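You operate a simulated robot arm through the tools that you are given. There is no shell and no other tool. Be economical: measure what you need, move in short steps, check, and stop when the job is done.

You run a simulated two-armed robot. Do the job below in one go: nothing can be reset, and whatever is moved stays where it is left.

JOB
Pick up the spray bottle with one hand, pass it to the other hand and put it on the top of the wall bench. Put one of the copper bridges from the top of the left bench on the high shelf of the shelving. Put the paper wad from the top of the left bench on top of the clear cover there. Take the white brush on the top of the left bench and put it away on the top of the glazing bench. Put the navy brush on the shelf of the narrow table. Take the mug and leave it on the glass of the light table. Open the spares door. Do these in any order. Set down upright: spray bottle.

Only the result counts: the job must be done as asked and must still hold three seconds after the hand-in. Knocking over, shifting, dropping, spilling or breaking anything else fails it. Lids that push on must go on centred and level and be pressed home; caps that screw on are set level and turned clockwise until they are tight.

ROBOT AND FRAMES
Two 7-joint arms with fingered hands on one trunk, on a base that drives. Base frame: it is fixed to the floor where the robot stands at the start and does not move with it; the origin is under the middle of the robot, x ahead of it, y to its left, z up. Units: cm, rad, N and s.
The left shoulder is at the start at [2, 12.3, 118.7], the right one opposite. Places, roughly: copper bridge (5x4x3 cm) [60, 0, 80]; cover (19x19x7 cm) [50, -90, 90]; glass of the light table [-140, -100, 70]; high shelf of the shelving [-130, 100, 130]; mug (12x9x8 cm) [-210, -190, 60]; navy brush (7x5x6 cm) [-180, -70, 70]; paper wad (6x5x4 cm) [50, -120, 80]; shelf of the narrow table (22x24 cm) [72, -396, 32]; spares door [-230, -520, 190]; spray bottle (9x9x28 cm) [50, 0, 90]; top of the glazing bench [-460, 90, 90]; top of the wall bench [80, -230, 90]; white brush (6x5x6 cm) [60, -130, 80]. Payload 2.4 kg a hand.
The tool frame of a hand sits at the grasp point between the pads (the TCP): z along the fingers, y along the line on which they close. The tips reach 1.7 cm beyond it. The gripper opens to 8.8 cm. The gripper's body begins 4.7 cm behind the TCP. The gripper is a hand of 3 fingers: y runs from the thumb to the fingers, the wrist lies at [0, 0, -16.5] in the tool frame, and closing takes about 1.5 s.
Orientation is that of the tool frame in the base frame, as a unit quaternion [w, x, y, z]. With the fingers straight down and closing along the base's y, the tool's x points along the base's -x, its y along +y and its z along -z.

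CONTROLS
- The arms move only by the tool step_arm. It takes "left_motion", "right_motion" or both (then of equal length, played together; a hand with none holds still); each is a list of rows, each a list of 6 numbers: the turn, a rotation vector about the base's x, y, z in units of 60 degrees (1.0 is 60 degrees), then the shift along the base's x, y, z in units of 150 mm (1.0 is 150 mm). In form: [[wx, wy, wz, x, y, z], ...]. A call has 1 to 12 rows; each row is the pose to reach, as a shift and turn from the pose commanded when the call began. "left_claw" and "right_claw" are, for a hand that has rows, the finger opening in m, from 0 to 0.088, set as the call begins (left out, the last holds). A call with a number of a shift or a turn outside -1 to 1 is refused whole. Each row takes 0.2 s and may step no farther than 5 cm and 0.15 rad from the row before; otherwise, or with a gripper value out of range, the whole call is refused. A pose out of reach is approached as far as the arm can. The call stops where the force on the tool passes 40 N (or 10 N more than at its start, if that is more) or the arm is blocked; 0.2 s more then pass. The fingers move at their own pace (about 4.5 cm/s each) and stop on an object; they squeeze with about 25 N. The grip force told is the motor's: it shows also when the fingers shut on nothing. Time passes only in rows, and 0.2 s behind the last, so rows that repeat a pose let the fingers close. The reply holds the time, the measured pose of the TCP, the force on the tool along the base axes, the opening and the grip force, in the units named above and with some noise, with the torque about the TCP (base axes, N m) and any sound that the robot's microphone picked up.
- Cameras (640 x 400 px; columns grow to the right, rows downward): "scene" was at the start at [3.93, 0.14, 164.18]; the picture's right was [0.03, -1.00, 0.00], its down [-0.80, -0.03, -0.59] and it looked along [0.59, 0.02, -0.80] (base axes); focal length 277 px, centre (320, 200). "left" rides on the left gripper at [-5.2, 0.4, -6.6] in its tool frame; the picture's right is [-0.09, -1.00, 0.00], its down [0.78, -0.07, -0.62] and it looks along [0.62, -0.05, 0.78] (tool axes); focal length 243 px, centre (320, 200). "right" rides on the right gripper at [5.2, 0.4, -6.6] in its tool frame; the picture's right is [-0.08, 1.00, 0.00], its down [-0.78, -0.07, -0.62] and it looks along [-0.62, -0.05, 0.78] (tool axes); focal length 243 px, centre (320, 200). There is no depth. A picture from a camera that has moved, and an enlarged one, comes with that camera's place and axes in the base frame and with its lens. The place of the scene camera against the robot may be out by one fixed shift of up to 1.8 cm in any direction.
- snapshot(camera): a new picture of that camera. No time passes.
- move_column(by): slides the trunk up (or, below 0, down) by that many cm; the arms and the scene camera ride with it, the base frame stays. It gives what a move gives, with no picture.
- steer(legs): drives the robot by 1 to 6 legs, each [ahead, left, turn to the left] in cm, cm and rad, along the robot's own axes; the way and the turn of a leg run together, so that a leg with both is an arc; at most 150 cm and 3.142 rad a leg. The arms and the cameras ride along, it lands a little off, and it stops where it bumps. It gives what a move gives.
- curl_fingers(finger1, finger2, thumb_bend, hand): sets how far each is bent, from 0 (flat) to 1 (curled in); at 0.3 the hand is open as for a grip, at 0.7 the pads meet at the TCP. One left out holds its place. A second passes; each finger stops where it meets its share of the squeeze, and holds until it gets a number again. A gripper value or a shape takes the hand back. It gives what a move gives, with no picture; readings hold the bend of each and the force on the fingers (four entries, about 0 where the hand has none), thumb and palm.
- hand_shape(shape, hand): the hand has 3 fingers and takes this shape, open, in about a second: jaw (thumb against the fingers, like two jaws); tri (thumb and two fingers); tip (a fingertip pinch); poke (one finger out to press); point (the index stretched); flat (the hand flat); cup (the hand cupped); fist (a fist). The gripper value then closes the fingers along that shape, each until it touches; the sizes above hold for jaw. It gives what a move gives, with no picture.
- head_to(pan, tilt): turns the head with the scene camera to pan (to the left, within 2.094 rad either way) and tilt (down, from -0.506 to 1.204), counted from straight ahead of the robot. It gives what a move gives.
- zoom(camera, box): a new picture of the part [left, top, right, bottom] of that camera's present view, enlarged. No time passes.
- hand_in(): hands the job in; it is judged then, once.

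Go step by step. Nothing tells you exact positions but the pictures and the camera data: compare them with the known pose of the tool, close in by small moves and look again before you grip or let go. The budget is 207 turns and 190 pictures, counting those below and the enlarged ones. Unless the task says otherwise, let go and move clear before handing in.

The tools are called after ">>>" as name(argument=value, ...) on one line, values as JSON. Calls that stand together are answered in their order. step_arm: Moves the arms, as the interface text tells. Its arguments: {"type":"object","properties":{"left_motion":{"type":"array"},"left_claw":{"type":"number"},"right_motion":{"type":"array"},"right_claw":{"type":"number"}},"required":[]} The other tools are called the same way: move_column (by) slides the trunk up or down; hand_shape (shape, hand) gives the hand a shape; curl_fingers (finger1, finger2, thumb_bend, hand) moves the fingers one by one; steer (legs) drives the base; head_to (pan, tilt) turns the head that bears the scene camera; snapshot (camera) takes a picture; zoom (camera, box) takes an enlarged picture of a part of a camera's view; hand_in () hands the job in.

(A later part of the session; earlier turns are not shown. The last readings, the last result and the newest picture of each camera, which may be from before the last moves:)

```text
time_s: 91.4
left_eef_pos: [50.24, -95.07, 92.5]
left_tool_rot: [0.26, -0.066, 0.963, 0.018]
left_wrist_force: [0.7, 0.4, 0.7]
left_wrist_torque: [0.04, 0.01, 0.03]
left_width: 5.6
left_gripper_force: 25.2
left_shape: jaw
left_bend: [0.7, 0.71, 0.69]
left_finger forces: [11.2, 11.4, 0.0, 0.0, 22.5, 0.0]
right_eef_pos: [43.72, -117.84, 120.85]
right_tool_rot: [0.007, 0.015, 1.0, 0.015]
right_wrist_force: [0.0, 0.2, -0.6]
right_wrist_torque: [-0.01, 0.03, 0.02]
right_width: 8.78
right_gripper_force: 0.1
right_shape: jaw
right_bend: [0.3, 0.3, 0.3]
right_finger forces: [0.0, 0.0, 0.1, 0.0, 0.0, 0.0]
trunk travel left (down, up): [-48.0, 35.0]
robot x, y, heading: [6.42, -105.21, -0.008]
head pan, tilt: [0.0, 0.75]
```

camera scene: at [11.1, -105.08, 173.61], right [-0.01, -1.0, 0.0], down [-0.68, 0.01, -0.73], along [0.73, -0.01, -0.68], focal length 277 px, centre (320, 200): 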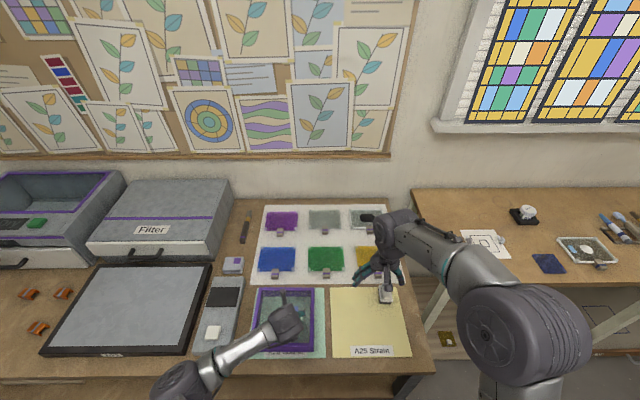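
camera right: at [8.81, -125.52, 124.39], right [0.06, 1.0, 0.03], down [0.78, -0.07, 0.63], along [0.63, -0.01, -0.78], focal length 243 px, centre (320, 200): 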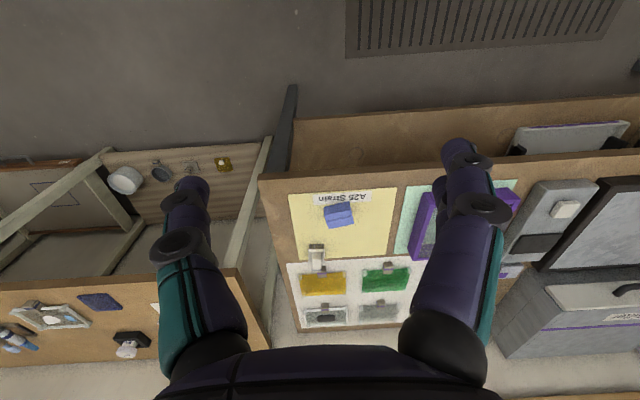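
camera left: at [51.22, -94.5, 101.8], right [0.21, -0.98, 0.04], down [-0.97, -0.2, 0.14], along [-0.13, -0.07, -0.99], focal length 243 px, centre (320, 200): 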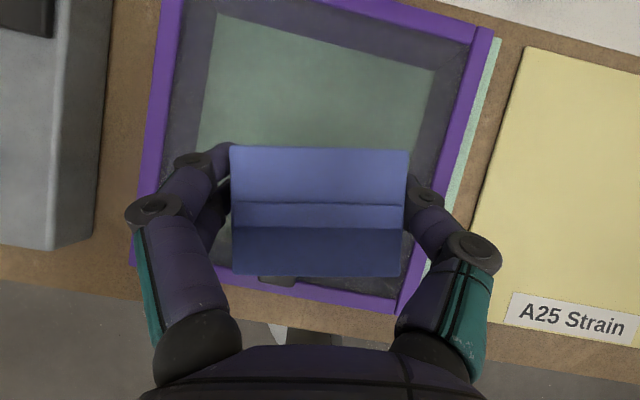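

>>> step_arm(left_motion=[[0, 0, 0, 0, 0, -0.02], [0, 0, 0, 0, 0, -0.02]])

>>> step_arm(left_motion=[[0, 0, 0, 0, 0, -0.02], [0, 0, 0, 0, 0, -0.02]])

>>> snapshot(camera="left")

```text
time_s: 92.0
left_eef_pos: [50.23, -95.12, 92.22]
left_tool_rot: [0.259, -0.065, 0.963, 0.017]
left_wrist_force: [0.9, -0.1, -0.5]
left_wrist_torque: [0.01, -0.03, -0.01]
left_width: 5.62
left_gripper_force: 24.8
left_shape: jaw
left_bend: [0.7, 0.71, 0.69]
left_finger forces: [11.2, 11.2, 0.0, 0.0, 22.4, 0.2]
right_eef_pos: [43.71, -117.96, 120.95]
right_tool_rot: [0.006, 0.015, 1.0, 0.016]
right_wrist_force: [-0.2, 0.0, 0.4]
right_wrist_torque: [0.0, -0.03, -0.04]
right_width: 8.79
right_gripper_force: 0.0
right_shape: jaw
right_bend: [0.3, 0.3, 0.3]
right_finger forces: [0.0, 0.0, 0.1, 0.1, 0.0, 0.0]
trunk travel left (down, up): [-48.0, 35.0]
robot x, y, heading: [6.1, -105.12, -0.012]
head pan, tilt: [0.0, 0.75]
```

```text
time_s: 92.6
left_eef_pos: [50.24, -95.04, 91.92]
left_tool_rot: [0.26, -0.065, 0.963, 0.017]
left_wrist_force: [0.8, -0.2, -0.5]
left_wrist_torque: [-0.02, 0.0, 0.0]
left_width: 5.59
left_gripper_force: 25.5
left_shape: jaw
left_bend: [0.7, 0.71, 0.69]
left_finger forces: [11.2, 11.3, 0.0, 0.0, 22.5, 0.1]
right_eef_pos: [43.66, -117.91, 120.91]
right_tool_rot: [0.008, 0.015, 1.0, 0.016]
right_wrist_force: [0.5, 0.1, 0.1]
right_wrist_torque: [-0.02, 0.01, 0.02]
right_width: 8.81
right_gripper_force: 0.0
right_shape: jaw
right_bend: [0.3, 0.3, 0.3]
right_finger forces: [0.0, 0.0, 0.1, 0.1, 0.0, 0.0]
trunk travel left (down, up): [-48.0, 35.0]
robot x, y, heading: [6.04, -105.23, -0.008]
head pan, tilt: [0.0, 0.75]
```

```text
139 pictures are left
camera left: at [51.3, -94.4, 100.12], right [0.21, -0.98, 0.04], down [-0.97, -0.2, 0.14], along [-0.13, -0.07, -0.99], focal length 243 px, centre (320, 200)
```

left: 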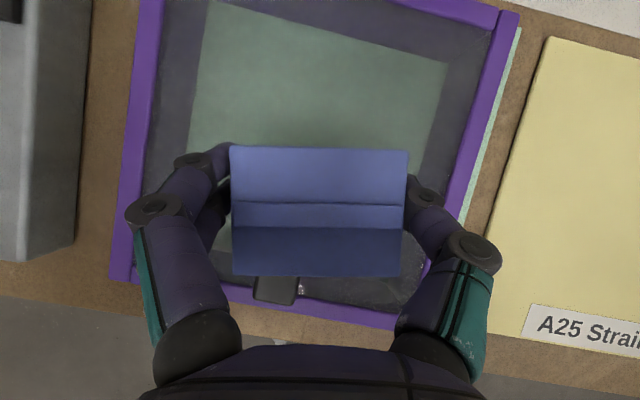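

Still no contact; I continue in small steps.

>>> step_arm(left_motion=[[0, 0, 0, 0, 0, -0.03], [0, 0, 0, 0, 0, -0.03]])

>>> step_arm(left_motion=[[0, 0, 0, 0, 0, -0.03], [0, 0, 0, 0, 0, -0.03]])

>>> snapshot(camera="left")

```text
time_s: 93.2
left_eef_pos: [50.19, -94.95, 91.43]
left_tool_rot: [0.26, -0.067, 0.963, 0.019]
left_wrist_force: [0.1, -0.2, -0.1]
left_wrist_torque: [-0.01, -0.01, -0.01]
left_width: 5.62
left_gripper_force: 25.0
left_shape: jaw
left_bend: [0.7, 0.71, 0.69]
left_finger forces: [11.2, 11.3, 0.1, 0.0, 22.5, 0.0]
right_eef_pos: [43.66, -117.9, 120.76]
right_tool_rot: [0.007, 0.015, 1.0, 0.016]
right_wrist_force: [0.1, -1.1, -0.2]
right_wrist_torque: [-0.03, 0.02, -0.03]
right_width: 8.8
right_gripper_force: 0.0
right_shape: jaw
right_bend: [0.3, 0.3, 0.3]
right_finger forces: [0.1, 0.1, 0.0, 0.0, 0.0, 0.1]
trunk travel left (down, up): [-48.0, 35.0]
robot x, y, heading: [6.15, -105.0, -0.011]
head pan, tilt: [0.0, 0.75]
```

```text
time_s: 93.8
left_eef_pos: [50.11, -95.11, 90.92]
left_tool_rot: [0.26, -0.066, 0.963, 0.018]
left_wrist_force: [-0.5, -0.2, -0.3]
left_wrist_torque: [-0.02, 0.0, -0.04]
left_width: 5.6
left_gripper_force: 24.8
left_shape: jaw
left_bend: [0.7, 0.71, 0.69]
left_finger forces: [11.2, 11.3, 0.1, 0.0, 22.5, 0.0]
right_eef_pos: [43.71, -117.85, 120.86]
right_tool_rot: [0.007, 0.014, 1.0, 0.015]
right_wrist_force: [0.3, 0.4, 0.3]
right_wrist_torque: [-0.01, -0.01, 0.01]
right_width: 8.8
right_gripper_force: 0.0
right_shape: jaw
right_bend: [0.3, 0.3, 0.3]
right_finger forces: [0.0, 0.0, 0.0, 0.0, 0.0, 0.0]
trunk travel left (down, up): [-48.0, 35.0]
robot x, y, heading: [6.28, -104.97, -0.011]
head pan, tilt: [0.0, 0.75]
```

```text
138 pictures are left
camera left: at [51.27, -94.41, 99.16], right [0.21, -0.98, 0.04], down [-0.97, -0.2, 0.14], along [-0.13, -0.07, -0.99], focal length 243 px, centre (320, 200)
```

left: 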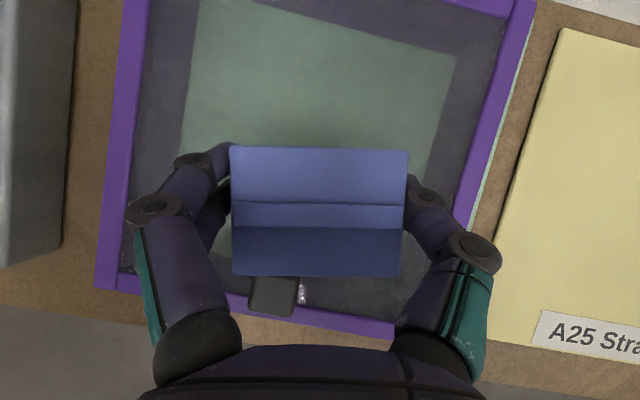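

I go on down in 3 mm steps, watching for contact.

>>> step_arm(left_motion=[[0, 0, 0, 0, 0, -0.02], [0, 0, 0, 0, 0, -0.02]])

>>> step_arm(left_motion=[[0, 0, 0, 0, 0, -0.02], [0, 0, 0, 0, 0, -0.02]])

>>> zoom(camera="left", box=[180, 120, 460, 340])

```text
time_s: 94.4
left_eef_pos: [50.08, -95.02, 90.6]
left_tool_rot: [0.261, -0.067, 0.963, 0.018]
left_wrist_force: [0.1, -0.4, -0.1]
left_wrist_torque: [0.03, -0.01, -0.04]
left_width: 5.6
left_gripper_force: 25.3
left_shape: jaw
left_bend: [0.7, 0.71, 0.69]
left_finger forces: [11.1, 11.3, 0.0, 0.0, 22.5, 0.1]
right_eef_pos: [43.65, -117.97, 120.82]
right_tool_rot: [0.007, 0.014, 1.0, 0.015]
right_wrist_force: [-0.9, 0.4, 0.0]
right_wrist_torque: [0.01, -0.02, 0.01]
right_width: 8.76
right_gripper_force: 0.0
right_shape: jaw
right_bend: [0.3, 0.3, 0.3]
right_finger forces: [0.1, 0.1, 0.0, 0.0, 0.1, 0.0]
trunk travel left (down, up): [-48.0, 35.0]
robot x, y, heading: [6.55, -105.31, -0.015]
head pan, tilt: [0.0, 0.75]
```

```text
time_s: 95.0
left_eef_pos: [50.17, -95.03, 90.49]
left_tool_rot: [0.26, -0.066, 0.963, 0.018]
left_wrist_force: [0.2, -0.9, -1.3]
left_wrist_torque: [0.0, 0.01, 0.04]
left_width: 5.59
left_gripper_force: 25.1
left_shape: jaw
left_bend: [0.7, 0.71, 0.69]
left_finger forces: [11.1, 11.2, 0.1, 0.0, 22.5, 0.0]
right_eef_pos: [43.78, -117.81, 120.74]
right_tool_rot: [0.007, 0.014, 1.0, 0.015]
right_wrist_force: [0.9, 0.1, 0.0]
right_wrist_torque: [-0.01, 0.0, -0.02]
right_width: 8.79
right_gripper_force: 0.0
right_shape: jaw
right_bend: [0.3, 0.3, 0.3]
right_finger forces: [0.0, 0.0, 0.0, 0.0, 0.0, 0.1]
trunk travel left (down, up): [-48.0, 35.0]
robot x, y, heading: [6.32, -105.01, -0.009]
head pan, tilt: [0.0, 0.75]
```

```text
1.82 times, centred on (320, 230) of left
camera zoom: at [51.25, -94.41, 98.6], right [0.21, -0.98, 0.04], down [-0.97, -0.2, 0.14], along [-0.13, -0.07, -0.99], focal length 441 px, centre (320, 146)
```

zoom: 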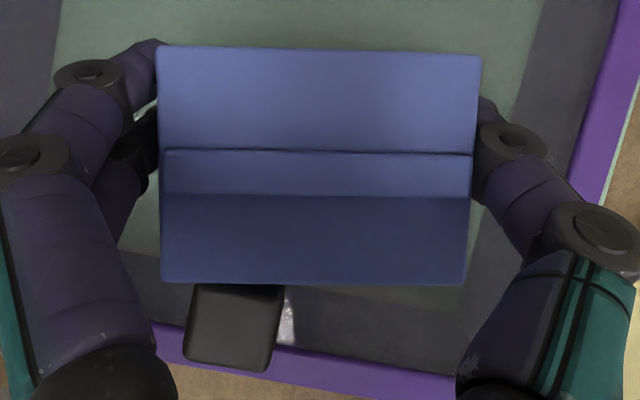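

Highlights suggest the glass is just below, and the black block is the cover's knob in front of the wad. I keep lowering in small steps.

>>> step_arm(left_motion=[[0, 0, 0, 0, 0, -0.025], [0, 0, 0, 0, 0, -0.025]])

>>> step_arm(left_motion=[[0, 0, 0, 0, 0, -0.025], [0, 0, 0, 0, 0, -0.025]])

>>> zoom(camera="left", box=[180, 120, 460, 340])

```text
time_s: 95.6
left_eef_pos: [50.17, -95.02, 89.85]
left_tool_rot: [0.26, -0.066, 0.963, 0.018]
left_wrist_force: [-0.3, 0.6, 0.1]
left_wrist_torque: [0.01, 0.04, 0.01]
left_width: 5.6
left_gripper_force: 25.3
left_shape: jaw
left_bend: [0.7, 0.71, 0.69]
left_finger forces: [11.2, 11.3, 0.0, 0.0, 22.5, 0.1]
right_eef_pos: [43.73, -117.95, 120.84]
right_tool_rot: [0.008, 0.014, 1.0, 0.015]
right_wrist_force: [0.1, -0.5, 0.9]
right_wrist_torque: [-0.02, -0.01, 0.03]
right_width: 8.79
right_gripper_force: 0.1
right_shape: jaw
right_bend: [0.3, 0.3, 0.3]
right_finger forces: [0.0, 0.0, 0.0, 0.0, 0.2, 0.1]
trunk travel left (down, up): [-48.0, 35.0]
robot x, y, heading: [6.27, -105.15, -0.014]
head pan, tilt: [0.0, 0.75]
```

```text
time_s: 96.2
left_eef_pos: [50.29, -95.04, 89.85]
left_tool_rot: [0.261, -0.067, 0.963, 0.018]
left_wrist_force: [0.3, 3.1, 10.4]
left_wrist_torque: [0.13, -0.06, 0.06]
left_width: 5.6
left_gripper_force: 25.0
left_shape: jaw
left_bend: [0.7, 0.71, 0.71]
left_finger forces: [12.6, 12.6, 0.0, 0.0, 23.0, 0.0]
right_eef_pos: [43.56, -117.84, 120.86]
right_tool_rot: [0.007, 0.015, 1.0, 0.015]
right_wrist_force: [-0.8, -0.3, 0.3]
right_wrist_torque: [0.02, -0.02, 0.01]
right_width: 8.78
right_gripper_force: 0.1
right_shape: jaw
right_bend: [0.3, 0.3, 0.3]
right_finger forces: [0.0, 0.0, 0.0, 0.0, 0.0, 0.1]
trunk travel left (down, up): [-48.0, 35.0]
robot x, y, heading: [6.24, -105.08, -0.01]
head pan, tilt: [0.0, 0.75]
```

```text
1.82 times, centred on (320, 230) of left
camera zoom: at [51.32, -94.48, 98.0], right [0.21, -0.98, 0.04], down [-0.97, -0.2, 0.14], along [-0.13, -0.07, -0.99], focal length 441 px, centre (320, 146)
```

zoom: 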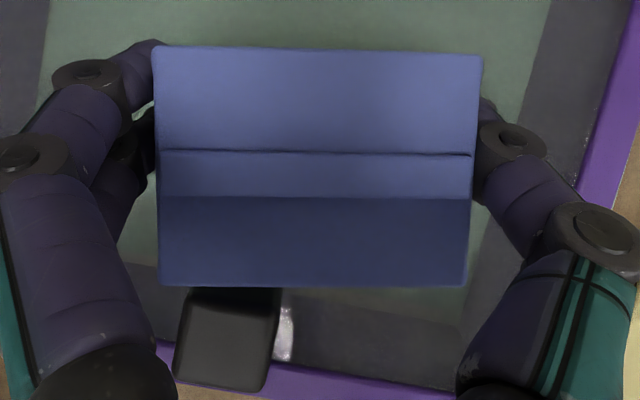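

Contact at 10 N: the wad is on the glass. I relieve slightly, open and rise.

>>> step_arm(left_motion=[[0, 0, 0, 0, 0, 0.02], [0, 0, 0, 0, 0, 0.02]])

>>> step_arm(left_motion=[[0, 0, 0, 0, 0, 0], [0, 0, 0, 0, 0, 0], [0, 0, 0, 0, 0, 0], [0, 0, 0, 0, 0, 0], [0, 0, 0, 0, 0, 0], [0, 0, 0, 0, 0, 0.1], [0, 0, 0, 0, 0, 0.3], [0, 0, 0, 0, 0, 0.5], [0, 0, 0, 0, 0, 0.7], [0, 0, 0, 0, 0, 0.7]], left_claw=0.088)

>>> snapshot(camera="left")

```text
time_s: 96.8
left_eef_pos: [50.23, -95.24, 89.85]
left_tool_rot: [0.261, -0.066, 0.963, 0.018]
left_wrist_force: [-1.1, 0.5, 1.3]
left_wrist_torque: [0.12, -0.04, 0.0]
left_width: 5.58
left_gripper_force: 25.6
left_shape: jaw
left_bend: [0.7, 0.71, 0.71]
left_finger forces: [12.2, 12.3, 0.1, 0.0, 23.6, 0.0]
right_eef_pos: [43.71, -118.01, 120.87]
right_tool_rot: [0.008, 0.015, 1.0, 0.015]
right_wrist_force: [-0.2, -0.1, 0.2]
right_wrist_torque: [0.0, -0.01, -0.01]
right_width: 8.79
right_gripper_force: 0.0
right_shape: jaw
right_bend: [0.3, 0.3, 0.3]
right_finger forces: [0.0, 0.0, 0.0, 0.1, 0.0, 0.1]
trunk travel left (down, up): [-48.0, 35.0]
robot x, y, heading: [6.44, -105.11, -0.008]
head pan, tilt: [0.0, 0.75]
```

```text
time_s: 99.0
left_eef_pos: [50.42, -95.22, 100.37]
left_tool_rot: [0.26, -0.067, 0.963, 0.018]
left_wrist_force: [0.6, 0.2, 0.3]
left_wrist_torque: [0.0, -0.02, -0.01]
left_width: 8.79
left_gripper_force: 0.1
left_shape: jaw
left_bend: [0.3, 0.3, 0.3]
left_finger forces: [0.0, 0.1, 0.0, 0.1, 0.0, 0.0]
right_eef_pos: [43.72, -117.9, 120.84]
right_tool_rot: [0.007, 0.015, 1.0, 0.016]
right_wrist_force: [0.7, 0.2, -0.4]
right_wrist_torque: [0.0, 0.0, -0.01]
right_width: 8.81
right_gripper_force: 0.1
right_shape: jaw
right_bend: [0.3, 0.3, 0.3]
right_finger forces: [0.0, 0.0, 0.0, 0.0, 0.1, 0.1]
trunk travel left (down, up): [-48.0, 35.0]
robot x, y, heading: [6.2, -105.09, -0.011]
head pan, tilt: [0.0, 0.75]
```

```text
135 pictures are left
camera left: at [51.59, -94.61, 108.63], right [0.21, -0.98, 0.04], down [-0.97, -0.2, 0.14], along [-0.13, -0.07, -0.99], focal length 243 px, centre (320, 200)
```

left: 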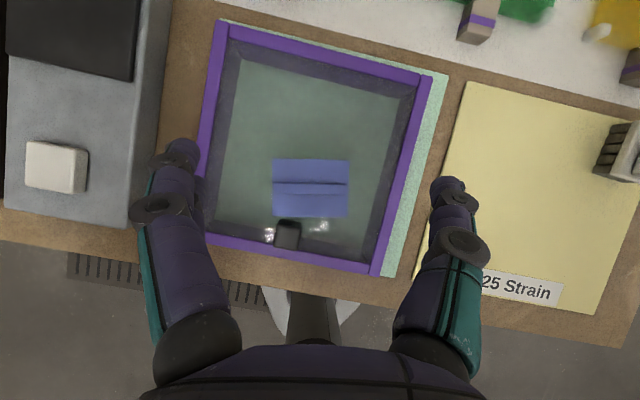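

The wad rests on the cover. Now I move to the white brush at about [58.8,-127.8].

>>> steer(legs=[[0, -32, 0.01], [5, 0, 0]])

>>> step_arm(left_motion=[[0, 0, -0.08, 0.06, 0, 0], [0, 0, -0.16, 0.12, 0, 0], [0, 0, -0.16, 0.12, 0, 0]])

>>> snapshot(camera="left")

```text
time_s: 101.7
left_eef_pos: [55.51, -126.38, 100.35]
left_tool_rot: [0.259, -0.075, 0.963, 0.02]
left_wrist_force: [0.2, -0.2, 0.8]
left_wrist_torque: [-0.02, -0.01, 0.02]
left_width: 8.8
left_gripper_force: 0.1
left_shape: jaw
left_bend: [0.3, 0.3, 0.3]
left_finger forces: [0.1, 0.0, 0.1, 0.0, 0.1, 0.0]
right_eef_pos: [49.13, -149.29, 120.76]
right_tool_rot: [0.007, 0.006, 1.0, 0.016]
right_wrist_force: [0.4, 0.0, 0.2]
right_wrist_torque: [0.0, 0.02, 0.0]
right_width: 8.79
right_gripper_force: 0.1
right_shape: jaw
right_bend: [0.3, 0.3, 0.3]
right_finger forces: [0.0, 0.1, 0.1, 0.0, 0.0, 0.0]
trunk travel left (down, up): [-48.0, 35.0]
robot x, y, heading: [11.24, -136.97, 0.009]
head pan, tilt: [0.0, 0.75]
```

```text
time_s: 102.5
left_eef_pos: [57.11, -126.43, 100.31]
left_tool_rot: [0.26, 0.008, 0.966, -0.003]
left_wrist_force: [0.1, 0.2, 0.7]
left_wrist_torque: [0.02, -0.01, 0.03]
left_width: 8.79
left_gripper_force: 0.0
left_shape: jaw
left_bend: [0.3, 0.3, 0.3]
left_finger forces: [0.0, 0.0, 0.1, 0.0, 0.0, 0.0]
right_eef_pos: [48.88, -149.14, 120.86]
right_tool_rot: [0.007, 0.006, 1.0, 0.015]
right_wrist_force: [0.1, -0.3, -0.5]
right_wrist_torque: [0.0, -0.04, -0.01]
right_width: 8.8
right_gripper_force: 0.1
right_shape: jaw
right_bend: [0.3, 0.3, 0.3]
right_finger forces: [0.0, 0.0, 0.0, 0.1, 0.0, 0.0]
trunk travel left (down, up): [-48.0, 35.0]
robot x, y, heading: [11.39, -137.6, 0.013]
head pan, tilt: [0.0, 0.75]
```

```text
134 pictures are left
camera left: at [58.31, -126.06, 108.63], right [0.06, -1.0, 0.04], down [-0.99, -0.05, 0.14], along [-0.14, -0.05, -0.99], focal length 243 px, centre (320, 200)
```

left: 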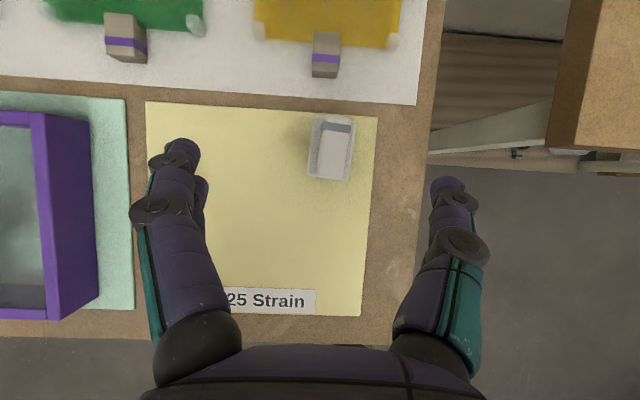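

Brush at about [60,-127.9], 4.1 cm wide, turned -5°. I align and lower with the trunk.

>>> step_arm(left_motion=[[0, 0, -0.03, 0.1, -0.05, 0], [0, 0, -0.07, 0.19, -0.1, 0], [0, 0, -0.07, 0.19, -0.1, 0]])

>>> move_column(by=-10)

>>> snapshot(camera="left")

```text
time_s: 103.3
left_eef_pos: [60.03, -127.99, 100.33]
left_tool_rot: [0.26, 0.042, 0.965, -0.012]
left_wrist_force: [0.4, 0.5, 0.6]
left_wrist_torque: [0.01, 0.0, 0.01]
left_width: 8.77
left_gripper_force: 0.1
left_shape: jaw
left_bend: [0.3, 0.3, 0.3]
left_finger forces: [0.0, 0.0, 0.0, 0.0, 0.0, 0.0]
right_eef_pos: [48.92, -149.18, 120.74]
right_tool_rot: [0.007, 0.006, 1.0, 0.016]
right_wrist_force: [0.2, 0.2, -0.2]
right_wrist_torque: [-0.03, 0.02, -0.04]
right_width: 8.81
right_gripper_force: 0.1
right_shape: jaw
right_bend: [0.3, 0.3, 0.3]
right_finger forces: [0.0, 0.0, 0.0, 0.1, 0.0, 0.1]
trunk travel left (down, up): [-48.0, 35.0]
robot x, y, heading: [11.19, -137.25, 0.008]
head pan, tilt: [0.0, 0.75]
```

```text
time_s: 104.6
left_eef_pos: [60.16, -128.01, 90.24]
left_tool_rot: [0.26, 0.041, 0.965, -0.012]
left_wrist_force: [-0.3, 1.6, -0.2]
left_wrist_torque: [0.01, -0.04, 0.01]
left_width: 8.78
left_gripper_force: 0.1
left_shape: jaw
left_bend: [0.3, 0.3, 0.3]
left_finger forces: [0.1, 0.0, 0.0, 0.0, 0.1, 0.0]
right_eef_pos: [48.9, -149.12, 110.92]
right_tool_rot: [0.008, 0.005, 1.0, 0.015]
right_wrist_force: [-0.7, 0.0, 0.7]
right_wrist_torque: [-0.01, -0.02, 0.0]
right_width: 8.79
right_gripper_force: 0.0
right_shape: jaw
right_bend: [0.3, 0.3, 0.3]
right_finger forces: [0.0, 0.1, 0.0, 0.1, 0.0, 0.1]
trunk travel left (down, up): [-38.0, 45.0]
robot x, y, heading: [10.75, -136.93, 0.006]
head pan, tilt: [0.0, 0.75]
```

```text
133 pictures are left
camera left: at [61.26, -127.61, 98.51], right [-0.01, -1.0, 0.04], down [-0.99, 0.02, 0.14], along [-0.14, -0.04, -0.99], focal length 243 px, centre (320, 200)
```

left: 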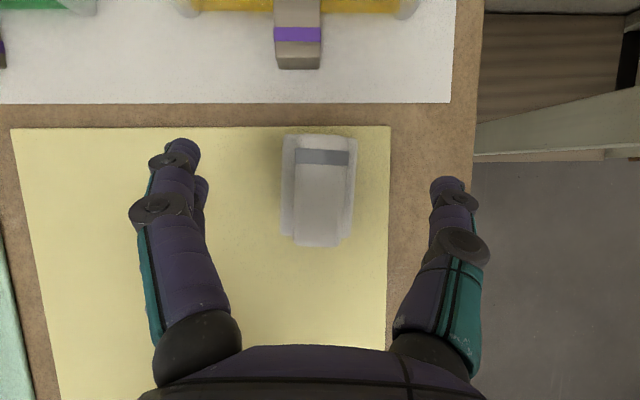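

Aligned. I lower 5 cm and close on it.

>>> step_arm(left_motion=[[0, 0, 0, 0, 0, -0.1], [0, 0, 0, 0, 0, -0.2], [0, 0, 0, 0, 0, -0.29], [0, 0, 0, 0, 0, -0.33], [0, 0, 0, 0, 0, -0.33]])

>>> step_arm(left_motion=[[0, 0, 0, 0, 0, 0], [0, 0, 0, 0, 0, 0], [0, 0, 0, 0, 0, 0], [0, 0, 0, 0, 0, 0], [0, 0, 0, 0, 0, 0], [0, 0, 0, 0, 0, 0], [0, 0, 0, 0, 0, 0]], left_claw=0.0)

>>> move_column(by=15)

>>> snapshot(camera="left")

```text
time_s: 105.8
left_eef_pos: [60.01, -127.98, 85.17]
left_tool_rot: [0.26, 0.042, 0.965, -0.011]
left_wrist_force: [-0.3, -0.4, -0.3]
left_wrist_torque: [0.03, 0.0, 0.01]
left_width: 8.79
left_gripper_force: 0.1
left_shape: jaw
left_bend: [0.3, 0.3, 0.3]
left_finger forces: [0.0, 0.0, 0.1, 0.0, 0.0, 0.0]
right_eef_pos: [48.94, -149.26, 110.86]
right_tool_rot: [0.008, 0.006, 1.0, 0.016]
right_wrist_force: [-0.2, -0.5, -0.1]
right_wrist_torque: [0.01, -0.01, 0.01]
right_width: 8.8
right_gripper_force: 0.1
right_shape: jaw
right_bend: [0.3, 0.3, 0.3]
right_finger forces: [0.0, 0.0, 0.0, 0.0, 0.0, 0.0]
trunk travel left (down, up): [-38.0, 45.0]
robot x, y, heading: [11.1, -137.2, 0.004]
head pan, tilt: [0.0, 0.75]
```

```text
time_s: 107.4
left_eef_pos: [60.04, -127.95, 85.31]
left_tool_rot: [0.26, 0.041, 0.965, -0.011]
left_wrist_force: [1.0, 0.7, -0.4]
left_wrist_torque: [0.02, 0.01, -0.02]
left_width: 3.53
left_gripper_force: 25.0
left_shape: jaw
left_bend: [0.74, 0.73, 0.7]
left_finger forces: [11.3, 11.7, 0.0, 0.0, 22.8, 0.1]
right_eef_pos: [48.96, -149.15, 110.79]
right_tool_rot: [0.007, 0.006, 1.0, 0.015]
right_wrist_force: [-0.1, -0.3, 0.4]
right_wrist_torque: [0.0, 0.02, 0.0]
right_width: 8.78
right_gripper_force: 0.1
right_shape: jaw
right_bend: [0.3, 0.3, 0.3]
right_finger forces: [0.0, 0.0, 0.0, 0.0, 0.1, 0.1]
trunk travel left (down, up): [-38.0, 45.0]
robot x, y, heading: [11.26, -136.82, 0.004]
head pan, tilt: [0.0, 0.75]
```

```text
time_s: 109.1
left_eef_pos: [60.05, -128.05, 100.36]
left_tool_rot: [0.26, 0.041, 0.965, -0.011]
left_wrist_force: [-0.1, 0.3, -0.8]
left_wrist_torque: [-0.01, 0.0, 0.01]
left_width: 3.52
left_gripper_force: 24.9
left_shape: jaw
left_bend: [0.74, 0.73, 0.7]
left_finger forces: [11.3, 11.8, 0.0, 0.0, 22.8, 0.0]
right_eef_pos: [49.08, -149.19, 125.77]
right_tool_rot: [0.007, 0.005, 1.0, 0.016]
right_wrist_force: [0.4, 0.0, 0.1]
right_wrist_torque: [-0.01, -0.02, 0.01]
right_width: 8.77
right_gripper_force: 0.1
right_shape: jaw
right_bend: [0.3, 0.3, 0.3]
right_finger forces: [0.1, 0.1, 0.1, 0.1, 0.1, 0.0]
trunk travel left (down, up): [-53.0, 30.0]
robot x, y, heading: [11.17, -137.19, 0.005]
head pan, tilt: [0.0, 0.75]
```

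```text
132 pictures are left
camera left: at [61.31, -127.62, 108.47], right [-0.01, -1.0, 0.04], down [-0.99, 0.02, 0.14], along [-0.14, -0.04, -0.99], focal length 243 px, centre (320, 200)
```

left: 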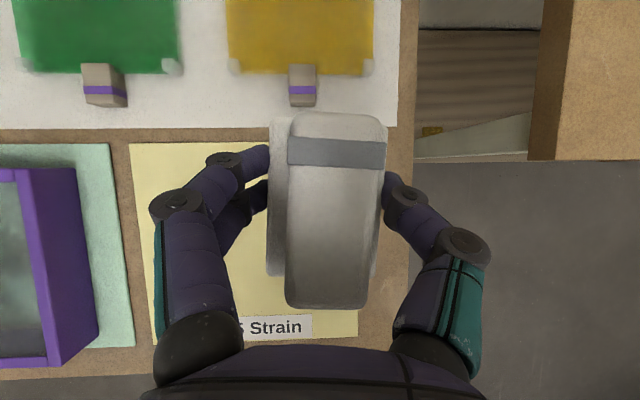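

The brush is held. I tuck the left arm with the brush up and back, then drive to the bridges.

>>> step_arm(left_motion=[[0, 0, 0, -0.05, 0, 0.2], [0, 0, 0, -0.2, 0, 0.4], [0, 0, 0, -0.4, 0.05, 0.6], [0, 0, 0, -0.6, 0.1, 0.8], [0, 0, 0, -0.8, 0.15, 0.95], [0, 0, 0, -0.8, 0.2, 0.95]])

>>> steer(legs=[[-21, 0, 0], [0, 126, 0], [20, 0, 0]])

>>> snapshot(camera="scene")

>>> snapshot(camera="right")

```text
time_s: 110.5
left_eef_pos: [48.15, -124.87, 114.6]
left_tool_rot: [0.26, 0.041, 0.965, -0.011]
left_wrist_force: [-0.4, -0.1, -0.4]
left_wrist_torque: [0.0, -0.01, 0.0]
left_width: 3.52
left_gripper_force: 25.4
left_shape: jaw
left_bend: [0.74, 0.73, 0.7]
left_finger forces: [11.3, 12.0, 0.0, 0.1, 22.8, 0.0]
right_eef_pos: [48.95, -149.1, 125.91]
right_tool_rot: [0.007, 0.006, 1.0, 0.016]
right_wrist_force: [-0.6, 0.5, -0.7]
right_wrist_torque: [0.01, 0.03, 0.02]
right_width: 8.78
right_gripper_force: 0.0
right_shape: jaw
right_bend: [0.3, 0.3, 0.3]
right_finger forces: [0.0, 0.0, 0.0, 0.1, 0.1, 0.0]
trunk travel left (down, up): [-53.0, 30.0]
robot x, y, heading: [11.35, -137.09, 0.006]
head pan, tilt: [0.0, 0.75]
```

```text
time_s: 119.3
left_eef_pos: [46.69, 0.7, 114.47]
left_tool_rot: [0.261, 0.047, 0.964, -0.012]
left_wrist_force: [-0.6, -0.1, -1.2]
left_wrist_torque: [0.0, 0.02, -0.01]
left_width: 3.53
left_gripper_force: 25.0
left_shape: jaw
left_bend: [0.74, 0.73, 0.7]
left_finger forces: [11.4, 11.8, 0.0, 0.0, 22.8, 0.0]
right_eef_pos: [47.33, -23.53, 125.84]
right_tool_rot: [0.006, 0.011, 1.0, 0.015]
right_wrist_force: [0.1, -0.1, 0.8]
right_wrist_torque: [-0.01, 0.03, -0.01]
right_width: 8.8
right_gripper_force: 0.0
right_shape: jaw
right_bend: [0.3, 0.3, 0.3]
right_finger forces: [0.1, 0.1, 0.0, 0.0, 0.1, 0.0]
trunk travel left (down, up): [-53.0, 30.0]
robot x, y, heading: [9.69, -11.07, -0.002]
head pan, tilt: [0.0, 0.75]
```

```text
131 pictures are left
camera scene: at [14.56, -11.17, 178.61], right [0.0, -1.0, 0.0], down [-0.68, 0.0, -0.73], along [0.73, 0.0, -0.68], focal length 277 px, centre (320, 200)
```

scene: 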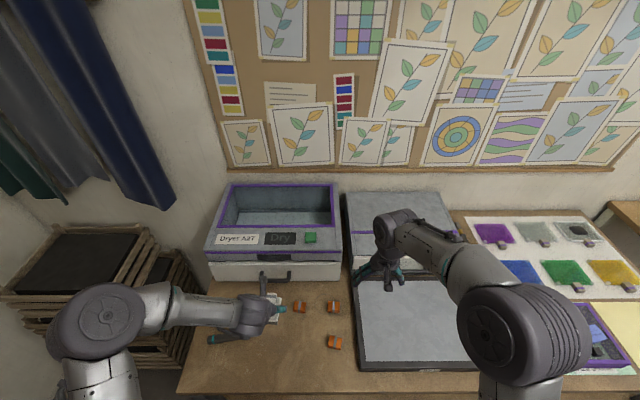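

```text
130 pictures are left
camera right: at [42.0, -23.34, 132.36], right [0.11, 0.99, 0.03], down [0.77, -0.1, 0.63], along [0.63, -0.04, -0.78], focal length 243 px, centre (320, 200)
```

right: 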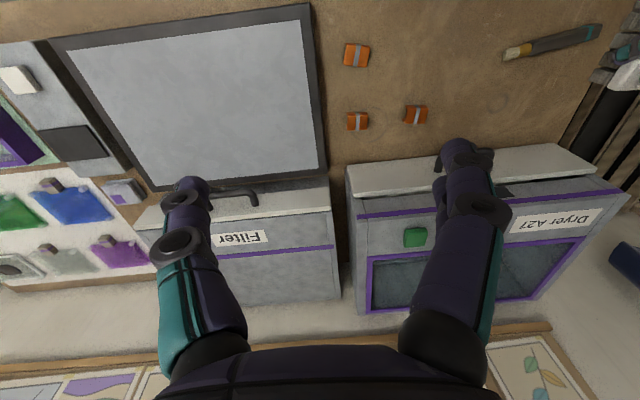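

The nearest bridge is at about [50,-16.3]. I go 5 cm closer, lower the trunk 12 cm and bring the right hand above it.

>>> steer(legs=[[4, 0, 0]])

>>> move_column(by=-12)

>>> step_arm(right_motion=[[0, 0, 0, -0.05, 0.16, 0], [0, 0, 0, -0.1, 0.32, -0.1], [0, 0, 0, -0.13, 0.48, -0.3], [0, 0, 0, -0.13, 0.48, -0.6], [0, 0, 0, -0.13, 0.48, -0.9], [0, 0, 0, -0.13, 0.48, -1.0], [0, 0, 0, -0.13, 0.48, -1.0]])

>>> snapshot(camera="right")

```text
time_s: 120.2
left_eef_pos: [50.86, 0.89, 114.58]
left_tool_rot: [0.26, 0.047, 0.964, -0.013]
left_wrist_force: [0.1, -0.3, -1.3]
left_wrist_torque: [0.0, 0.02, 0.0]
left_width: 3.52
left_gripper_force: 25.0
left_shape: jaw
left_bend: [0.74, 0.73, 0.7]
left_finger forces: [11.3, 11.9, 0.1, 0.0, 22.8, 0.0]
right_eef_pos: [51.26, -23.52, 125.81]
right_tool_rot: [0.006, 0.011, 1.0, 0.015]
right_wrist_force: [-0.8, -1.5, -0.6]
right_wrist_torque: [0.01, 0.0, -0.03]
right_width: 8.82
right_gripper_force: 0.2
right_shape: jaw
right_bend: [0.3, 0.3, 0.3]
right_finger forces: [0.1, 0.0, 0.0, 0.0, 0.0, 0.0]
trunk travel left (down, up): [-53.0, 30.0]
robot x, y, heading: [13.63, -11.14, -0.003]
head pan, tilt: [0.0, 0.75]
```

```text
time_s: 121.7
left_eef_pos: [50.46, 0.78, 102.58]
left_tool_rot: [0.261, 0.047, 0.964, -0.013]
left_wrist_force: [0.7, -0.4, -0.5]
left_wrist_torque: [0.01, 0.02, -0.05]
left_width: 3.51
left_gripper_force: 24.4
left_shape: jaw
left_bend: [0.74, 0.73, 0.7]
left_finger forces: [11.2, 11.9, 0.0, 0.0, 22.8, 0.1]
right_eef_pos: [51.11, -23.56, 113.75]
right_tool_rot: [0.008, 0.011, 1.0, 0.016]
right_wrist_force: [-1.5, -1.0, -0.7]
right_wrist_torque: [0.02, 0.01, 0.0]
right_width: 8.77
right_gripper_force: 0.1
right_shape: jaw
right_bend: [0.3, 0.3, 0.3]
right_finger forces: [0.0, 0.0, 0.1, 0.0, 0.0, 0.1]
trunk travel left (down, up): [-41.0, 42.0]
robot x, y, heading: [13.51, -10.93, 0.0]
head pan, tilt: [0.0, 0.75]
```

```text
time_s: 123.3
left_eef_pos: [50.47, 0.64, 102.58]
left_tool_rot: [0.261, 0.046, 0.964, -0.012]
left_wrist_force: [1.1, -0.3, -0.6]
left_wrist_torque: [0.03, 0.0, 0.02]
left_width: 3.52
left_gripper_force: 25.4
left_shape: jaw
left_bend: [0.74, 0.73, 0.7]
left_finger forces: [11.2, 11.9, 0.0, 0.0, 22.8, 0.0]
right_eef_pos: [49.14, -16.34, 98.61]
right_tool_rot: [0.007, 0.01, 1.0, 0.015]
right_wrist_force: [0.5, 0.5, 0.5]
right_wrist_torque: [-0.02, -0.02, 0.0]
right_width: 8.8
right_gripper_force: 0.0
right_shape: jaw
right_bend: [0.3, 0.3, 0.3]
right_finger forces: [0.0, 0.0, 0.0, 0.0, 0.1, 0.0]
trunk travel left (down, up): [-41.0, 42.0]
robot x, y, heading: [13.13, -10.92, 0.001]
head pan, tilt: [0.0, 0.75]
```

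```text
129 pictures are left
camera right: at [43.83, -16.14, 105.17], right [0.11, 0.99, 0.03], down [0.77, -0.1, 0.63], along [0.63, -0.04, -0.78], focal length 243 px, centre (320, 200)
```

right: 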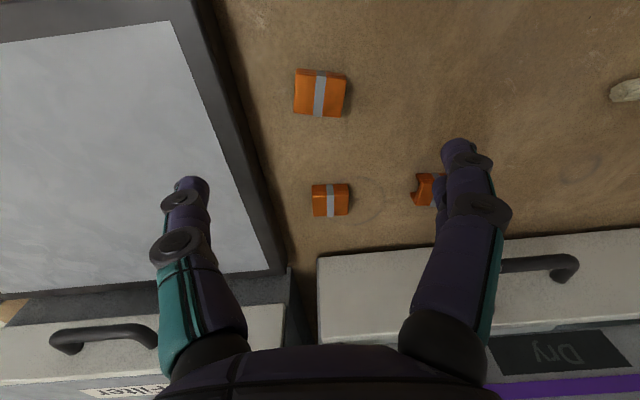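

Bridge at [49.7,-16.1], centred. I lower to z≈87 with a slightly reduced opening and check.

>>> step_arm(right_motion=[[0, 0, 0, 0.02, 0.015, -0.15], [0, 0, 0, 0.04, 0.015, -0.35], [0, 0, 0, 0.04, 0.015, -0.6], [0, 0, 0, 0.04, 0.015, -0.77], [0, 0, 0, 0.04, 0.015, -0.77]], right_claw=0.072)

>>> snapshot(camera="right")

```text
time_s: 124.5
left_eef_pos: [50.62, 0.7, 102.68]
left_tool_rot: [0.259, 0.046, 0.965, -0.012]
left_wrist_force: [0.7, -0.2, -1.0]
left_wrist_torque: [-0.01, 0.02, -0.02]
left_width: 3.51
left_gripper_force: 24.7
left_shape: jaw
left_bend: [0.74, 0.73, 0.7]
left_finger forces: [11.3, 11.9, 0.1, 0.0, 22.9, 0.1]
right_eef_pos: [49.76, -16.08, 87.14]
right_tool_rot: [0.008, 0.01, 1.0, 0.016]
right_wrist_force: [1.3, 0.5, 0.3]
right_wrist_torque: [0.02, 0.02, 0.03]
right_width: 7.2
right_gripper_force: 0.0
right_shape: jaw
right_bend: [0.57, 0.57, 0.53]
right_finger forces: [0.0, 0.1, 0.0, 0.0, 0.1, 0.0]
trunk travel left (down, up): [-41.0, 42.0]
robot x, y, heading: [13.47, -11.42, -0.005]
head pan, tilt: [0.0, 0.75]
```

```text
128 pictures are left
camera right: at [44.5, -15.86, 93.64], right [0.1, 0.99, 0.03], down [0.77, -0.1, 0.63], along [0.63, -0.04, -0.78], focal length 243 px, centre (320, 200)
```

right: 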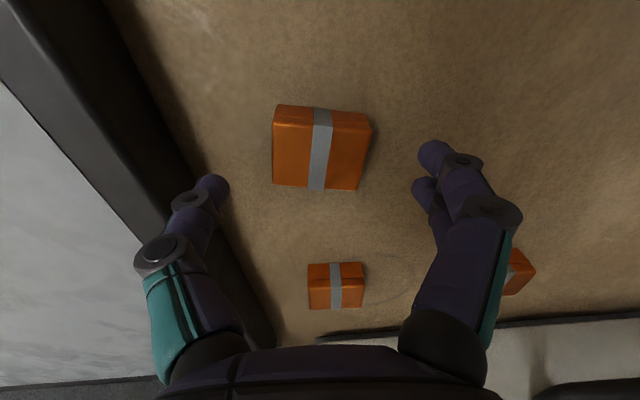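

Well centred. Lower 3 cm, close, and lift with the arm.

>>> step_arm(right_motion=[[0, 0, 0, 0, 0, -0.08], [0, 0, 0, 0, 0, -0.15], [0, 0, 0, 0, 0, -0.195], [0, 0, 0, 0, 0, -0.195]])

>>> step_arm(right_motion=[[0, 0, 0, 0, 0, 0], [0, 0, 0, 0, 0, 0], [0, 0, 0, 0, 0, 0], [0, 0, 0, 0, 0, 0], [0, 0, 0, 0, 0, 0], [0, 0, 0, 0, 0, 0]], right_claw=0.0)

>>> step_arm(right_motion=[[0, 0, 0, 0, 0, 0.1], [0, 0, 0, 0, 0, 0.3], [0, 0, 0, 0, 0, 0.6], [0, 0, 0, 0, 0, 0.9], [0, 0, 0, 0, 0, 0.9]])

>>> snapshot(camera="right")

```text
time_s: 125.5
left_eef_pos: [50.57, 0.79, 102.61]
left_tool_rot: [0.259, 0.047, 0.965, -0.013]
left_wrist_force: [-0.5, 0.0, -1.2]
left_wrist_torque: [0.0, 0.04, -0.03]
left_width: 3.53
left_gripper_force: 25.0
left_shape: jaw
left_bend: [0.74, 0.73, 0.7]
left_finger forces: [11.4, 11.9, 0.0, 0.1, 22.8, 0.0]
right_eef_pos: [49.67, -16.09, 84.09]
right_tool_rot: [0.007, 0.011, 1.0, 0.015]
right_wrist_force: [-0.7, -0.3, 0.1]
right_wrist_torque: [0.0, -0.02, -0.03]
right_width: 7.22
right_gripper_force: 0.1
right_shape: jaw
right_bend: [0.57, 0.57, 0.53]
right_finger forces: [0.0, 0.0, 0.0, 0.0, 0.1, 0.0]
trunk travel left (down, up): [-41.0, 42.0]
robot x, y, heading: [13.34, -11.26, -0.001]
head pan, tilt: [0.0, 0.75]
```

```text
time_s: 126.9
left_eef_pos: [50.53, 0.7, 102.61]
left_tool_rot: [0.26, 0.047, 0.964, -0.012]
left_wrist_force: [0.2, -0.2, -0.8]
left_wrist_torque: [0.0, -0.01, -0.01]
left_width: 3.52
left_gripper_force: 25.0
left_shape: jaw
left_bend: [0.74, 0.73, 0.7]
left_finger forces: [11.3, 11.9, 0.1, 0.0, 22.8, 0.0]
right_eef_pos: [49.6, -16.08, 84.25]
right_tool_rot: [0.007, 0.01, 1.0, 0.016]
right_wrist_force: [0.5, 0.8, -0.2]
right_wrist_torque: [0.02, -0.01, -0.01]
right_width: 0.0
right_gripper_force: 25.5
right_shape: jaw
right_bend: [0.74, 0.71, 0.78]
right_finger forces: [5.0, 7.6, 0.0, 0.0, 19.2, 0.1]
trunk travel left (down, up): [-41.0, 42.0]
robot x, y, heading: [13.51, -11.19, -0.001]
head pan, tilt: [0.0, 0.75]
```

```text
time_s: 128.1
left_eef_pos: [50.58, 0.75, 102.54]
left_tool_rot: [0.26, 0.046, 0.964, -0.013]
left_wrist_force: [0.9, -0.2, -0.5]
left_wrist_torque: [-0.02, 0.0, 0.03]
left_width: 3.52
left_gripper_force: 24.8
left_shape: jaw
left_bend: [0.74, 0.73, 0.7]
left_finger forces: [11.3, 11.9, 0.0, 0.0, 22.8, 0.1]
right_eef_pos: [49.73, -16.04, 97.85]
right_tool_rot: [0.008, 0.01, 1.0, 0.015]
right_wrist_force: [-0.4, -1.2, -0.9]
right_wrist_torque: [0.03, -0.01, 0.04]
right_width: 0.01
right_gripper_force: 25.2
right_shape: jaw
right_bend: [0.74, 0.71, 0.78]
right_finger forces: [5.0, 7.2, 0.1, 0.0, 18.4, 0.0]
trunk travel left (down, up): [-41.0, 42.0]
robot x, y, heading: [13.34, -11.28, -0.003]
head pan, tilt: [0.0, 0.75]
```

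```text
127 pictures are left
camera right: at [44.55, -15.8, 104.36], right [0.1, 0.99, 0.03], down [0.77, -0.1, 0.63], along [0.63, -0.04, -0.78], focal length 243 px, centre (320, 200)
```

right: 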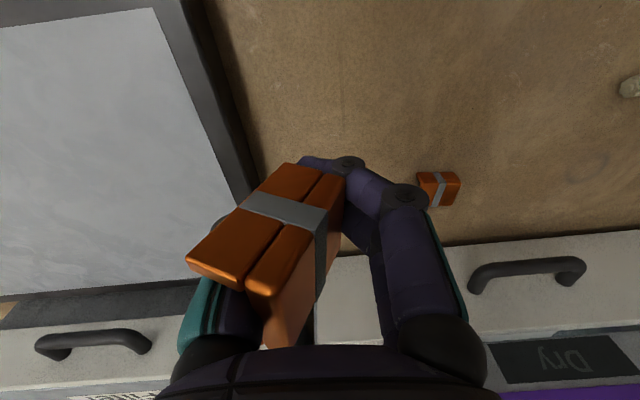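

The bridge popped up into the palm instead of sitting between the pads. I set it back down at the same spot and open slowly to regrasp.

>>> step_arm(right_motion=[[0, 0, 0, 0, 0, -0.2], [0, 0, 0, 0, 0, -0.4], [0, 0, 0, 0, 0, -0.6], [0, 0, 0, 0, 0, -0.8], [0, 0, 0, 0, 0, -0.9], [0, 0, 0, 0, 0, -0.9]])

>>> step_arm(right_motion=[[0, 0, 0, 0, 0, 0], [0, 0, 0, 0, 0, 0], [0, 0, 0, 0, 0, 0], [0, 0, 0, 0, 0, 0]], right_claw=0.03)

>>> snapshot(camera="right")

>>> step_arm(right_motion=[[0, 0, 0, 0, 0, 0], [0, 0, 0, 0, 0, 0], [0, 0, 0, 0, 0, 0], [0, 0, 0, 0, 0, 0]], right_claw=0.06)

>>> snapshot(camera="right")

```text
time_s: 129.5
left_eef_pos: [50.63, 0.76, 102.52]
left_tool_rot: [0.26, 0.046, 0.964, -0.012]
left_wrist_force: [0.2, 0.9, -0.8]
left_wrist_torque: [0.02, -0.01, -0.02]
left_width: 3.54
left_gripper_force: 24.9
left_shape: jaw
left_bend: [0.74, 0.73, 0.7]
left_finger forces: [11.3, 11.9, 0.0, 0.0, 22.9, 0.1]
right_eef_pos: [49.64, -15.89, 84.12]
right_tool_rot: [0.007, 0.01, 1.0, 0.016]
right_wrist_force: [0.0, -0.1, -0.6]
right_wrist_torque: [0.01, 0.01, 0.02]
right_width: 0.0
right_gripper_force: 24.4
right_shape: jaw
right_bend: [0.74, 0.71, 0.78]
right_finger forces: [4.8, 7.1, 0.0, 0.0, 17.8, 0.0]
trunk travel left (down, up): [-41.0, 42.0]
robot x, y, heading: [13.01, -11.41, 0.0]
head pan, tilt: [0.0, 0.75]
```

```text
time_s: 130.5
left_eef_pos: [50.58, 0.74, 102.61]
left_tool_rot: [0.26, 0.047, 0.964, -0.013]
left_wrist_force: [-0.3, 0.6, -0.9]
left_wrist_torque: [0.04, -0.02, -0.01]
left_width: 3.5
left_gripper_force: 25.2
left_shape: jaw
left_bend: [0.74, 0.73, 0.7]
left_finger forces: [11.3, 11.9, 0.0, 0.0, 22.7, 0.0]
right_eef_pos: [49.69, -15.88, 84.12]
right_tool_rot: [0.007, 0.01, 1.0, 0.016]
right_wrist_force: [0.2, -0.1, -0.2]
right_wrist_torque: [-0.04, -0.01, 0.01]
right_width: 2.95
right_gripper_force: 0.0
right_shape: jaw
right_bend: [0.74, 0.74, 0.7]
right_finger forces: [0.1, 0.1, 0.0, 0.0, 0.0, 0.0]
trunk travel left (down, up): [-41.0, 42.0]
robot x, y, heading: [13.53, -10.9, -0.002]
head pan, tilt: [0.0, 0.75]
```

```text
126 pictures are left
camera right: at [44.49, -15.65, 90.71], right [0.11, 0.99, 0.03], down [0.77, -0.1, 0.63], along [0.63, -0.04, -0.78], focal length 243 px, centre (320, 200)
```

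right: 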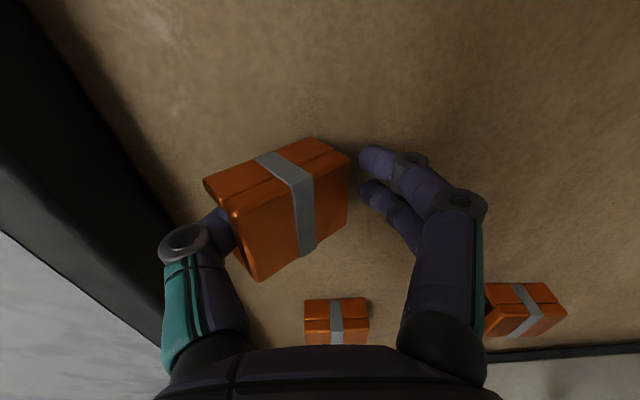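

```text
time_s: 131.5
left_eef_pos: [50.53, 0.67, 102.66]
left_tool_rot: [0.26, 0.047, 0.964, -0.013]
left_wrist_force: [-0.5, 0.9, -0.3]
left_wrist_torque: [0.03, -0.01, -0.02]
left_width: 3.54
left_gripper_force: 24.4
left_shape: jaw
left_bend: [0.74, 0.73, 0.7]
left_finger forces: [11.1, 11.9, 0.0, 0.0, 22.8, 0.0]
right_eef_pos: [49.68, -16.05, 84.13]
right_tool_rot: [0.007, 0.01, 1.0, 0.015]
right_wrist_force: [0.3, 0.1, 1.1]
right_wrist_torque: [0.05, 0.0, -0.01]
right_width: 5.99
right_gripper_force: 0.0
right_shape: jaw
right_bend: [0.69, 0.69, 0.65]
right_finger forces: [0.0, 0.0, 0.1, 0.0, 0.1, 0.0]
trunk travel left (down, up): [-41.0, 42.0]
robot x, y, heading: [13.53, -11.24, 0.0]
head pan, tilt: [0.0, 0.75]
```

```text
125 pictures are left
camera right: at [44.49, -15.65, 90.71], right [0.11, 0.99, 0.03], down [0.77, -0.1, 0.63], along [0.63, -0.04, -0.78], focal length 243 px, centre (320, 200)
```

right: 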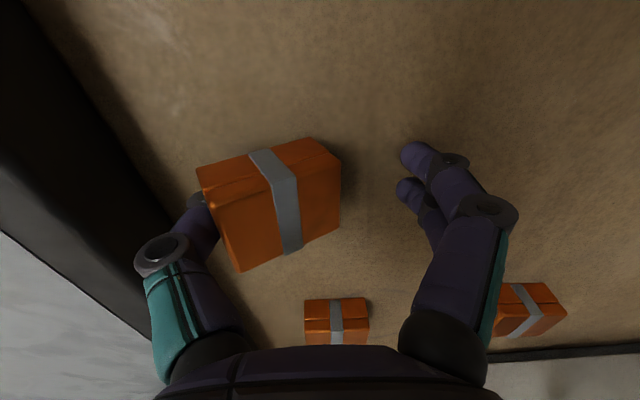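

I open wider so it settles flat, then look.

>>> step_arm(right_motion=[[0, 0, 0, 0, 0, 0], [0, 0, 0, 0, 0, 0], [0, 0, 0, 0, 0, 0], [0, 0, 0, 0, 0, 0.1], [0, 0, 0, 0, 0, 0.25], [0, 0, 0, 0, 0, 0.25]], right_claw=0.085)

>>> snapshot(camera="right")

```text
time_s: 132.9
left_eef_pos: [50.65, 0.79, 102.64]
left_tool_rot: [0.26, 0.046, 0.964, -0.012]
left_wrist_force: [0.3, -0.3, -1.3]
left_wrist_torque: [-0.05, -0.02, -0.01]
left_width: 3.52
left_gripper_force: 25.2
left_shape: jaw
left_bend: [0.74, 0.73, 0.7]
left_finger forces: [11.3, 11.9, 0.1, 0.1, 22.7, 0.1]
right_eef_pos: [49.63, -16.17, 88.02]
right_tool_rot: [0.007, 0.009, 1.0, 0.015]
right_wrist_force: [0.4, -0.1, 0.3]
right_wrist_torque: [0.0, 0.02, 0.02]
right_width: 8.5
right_gripper_force: 0.0
right_shape: jaw
right_bend: [0.37, 0.37, 0.35]
right_finger forces: [0.0, 0.0, 0.0, 0.1, 0.0, 0.0]
trunk travel left (down, up): [-41.0, 42.0]
robot x, y, heading: [13.46, -11.17, -0.001]
head pan, tilt: [0.0, 0.75]
```

```text
124 pictures are left
camera right: at [44.34, -15.88, 94.61], right [0.11, 0.99, 0.03], down [0.77, -0.1, 0.63], along [0.63, -0.04, -0.78], focal length 243 px, centre (320, 200)
```

right: 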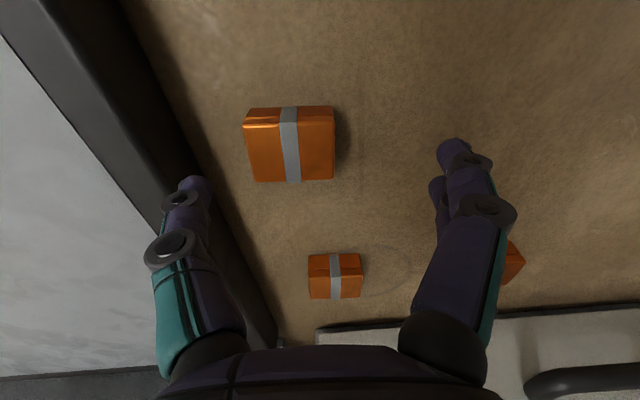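

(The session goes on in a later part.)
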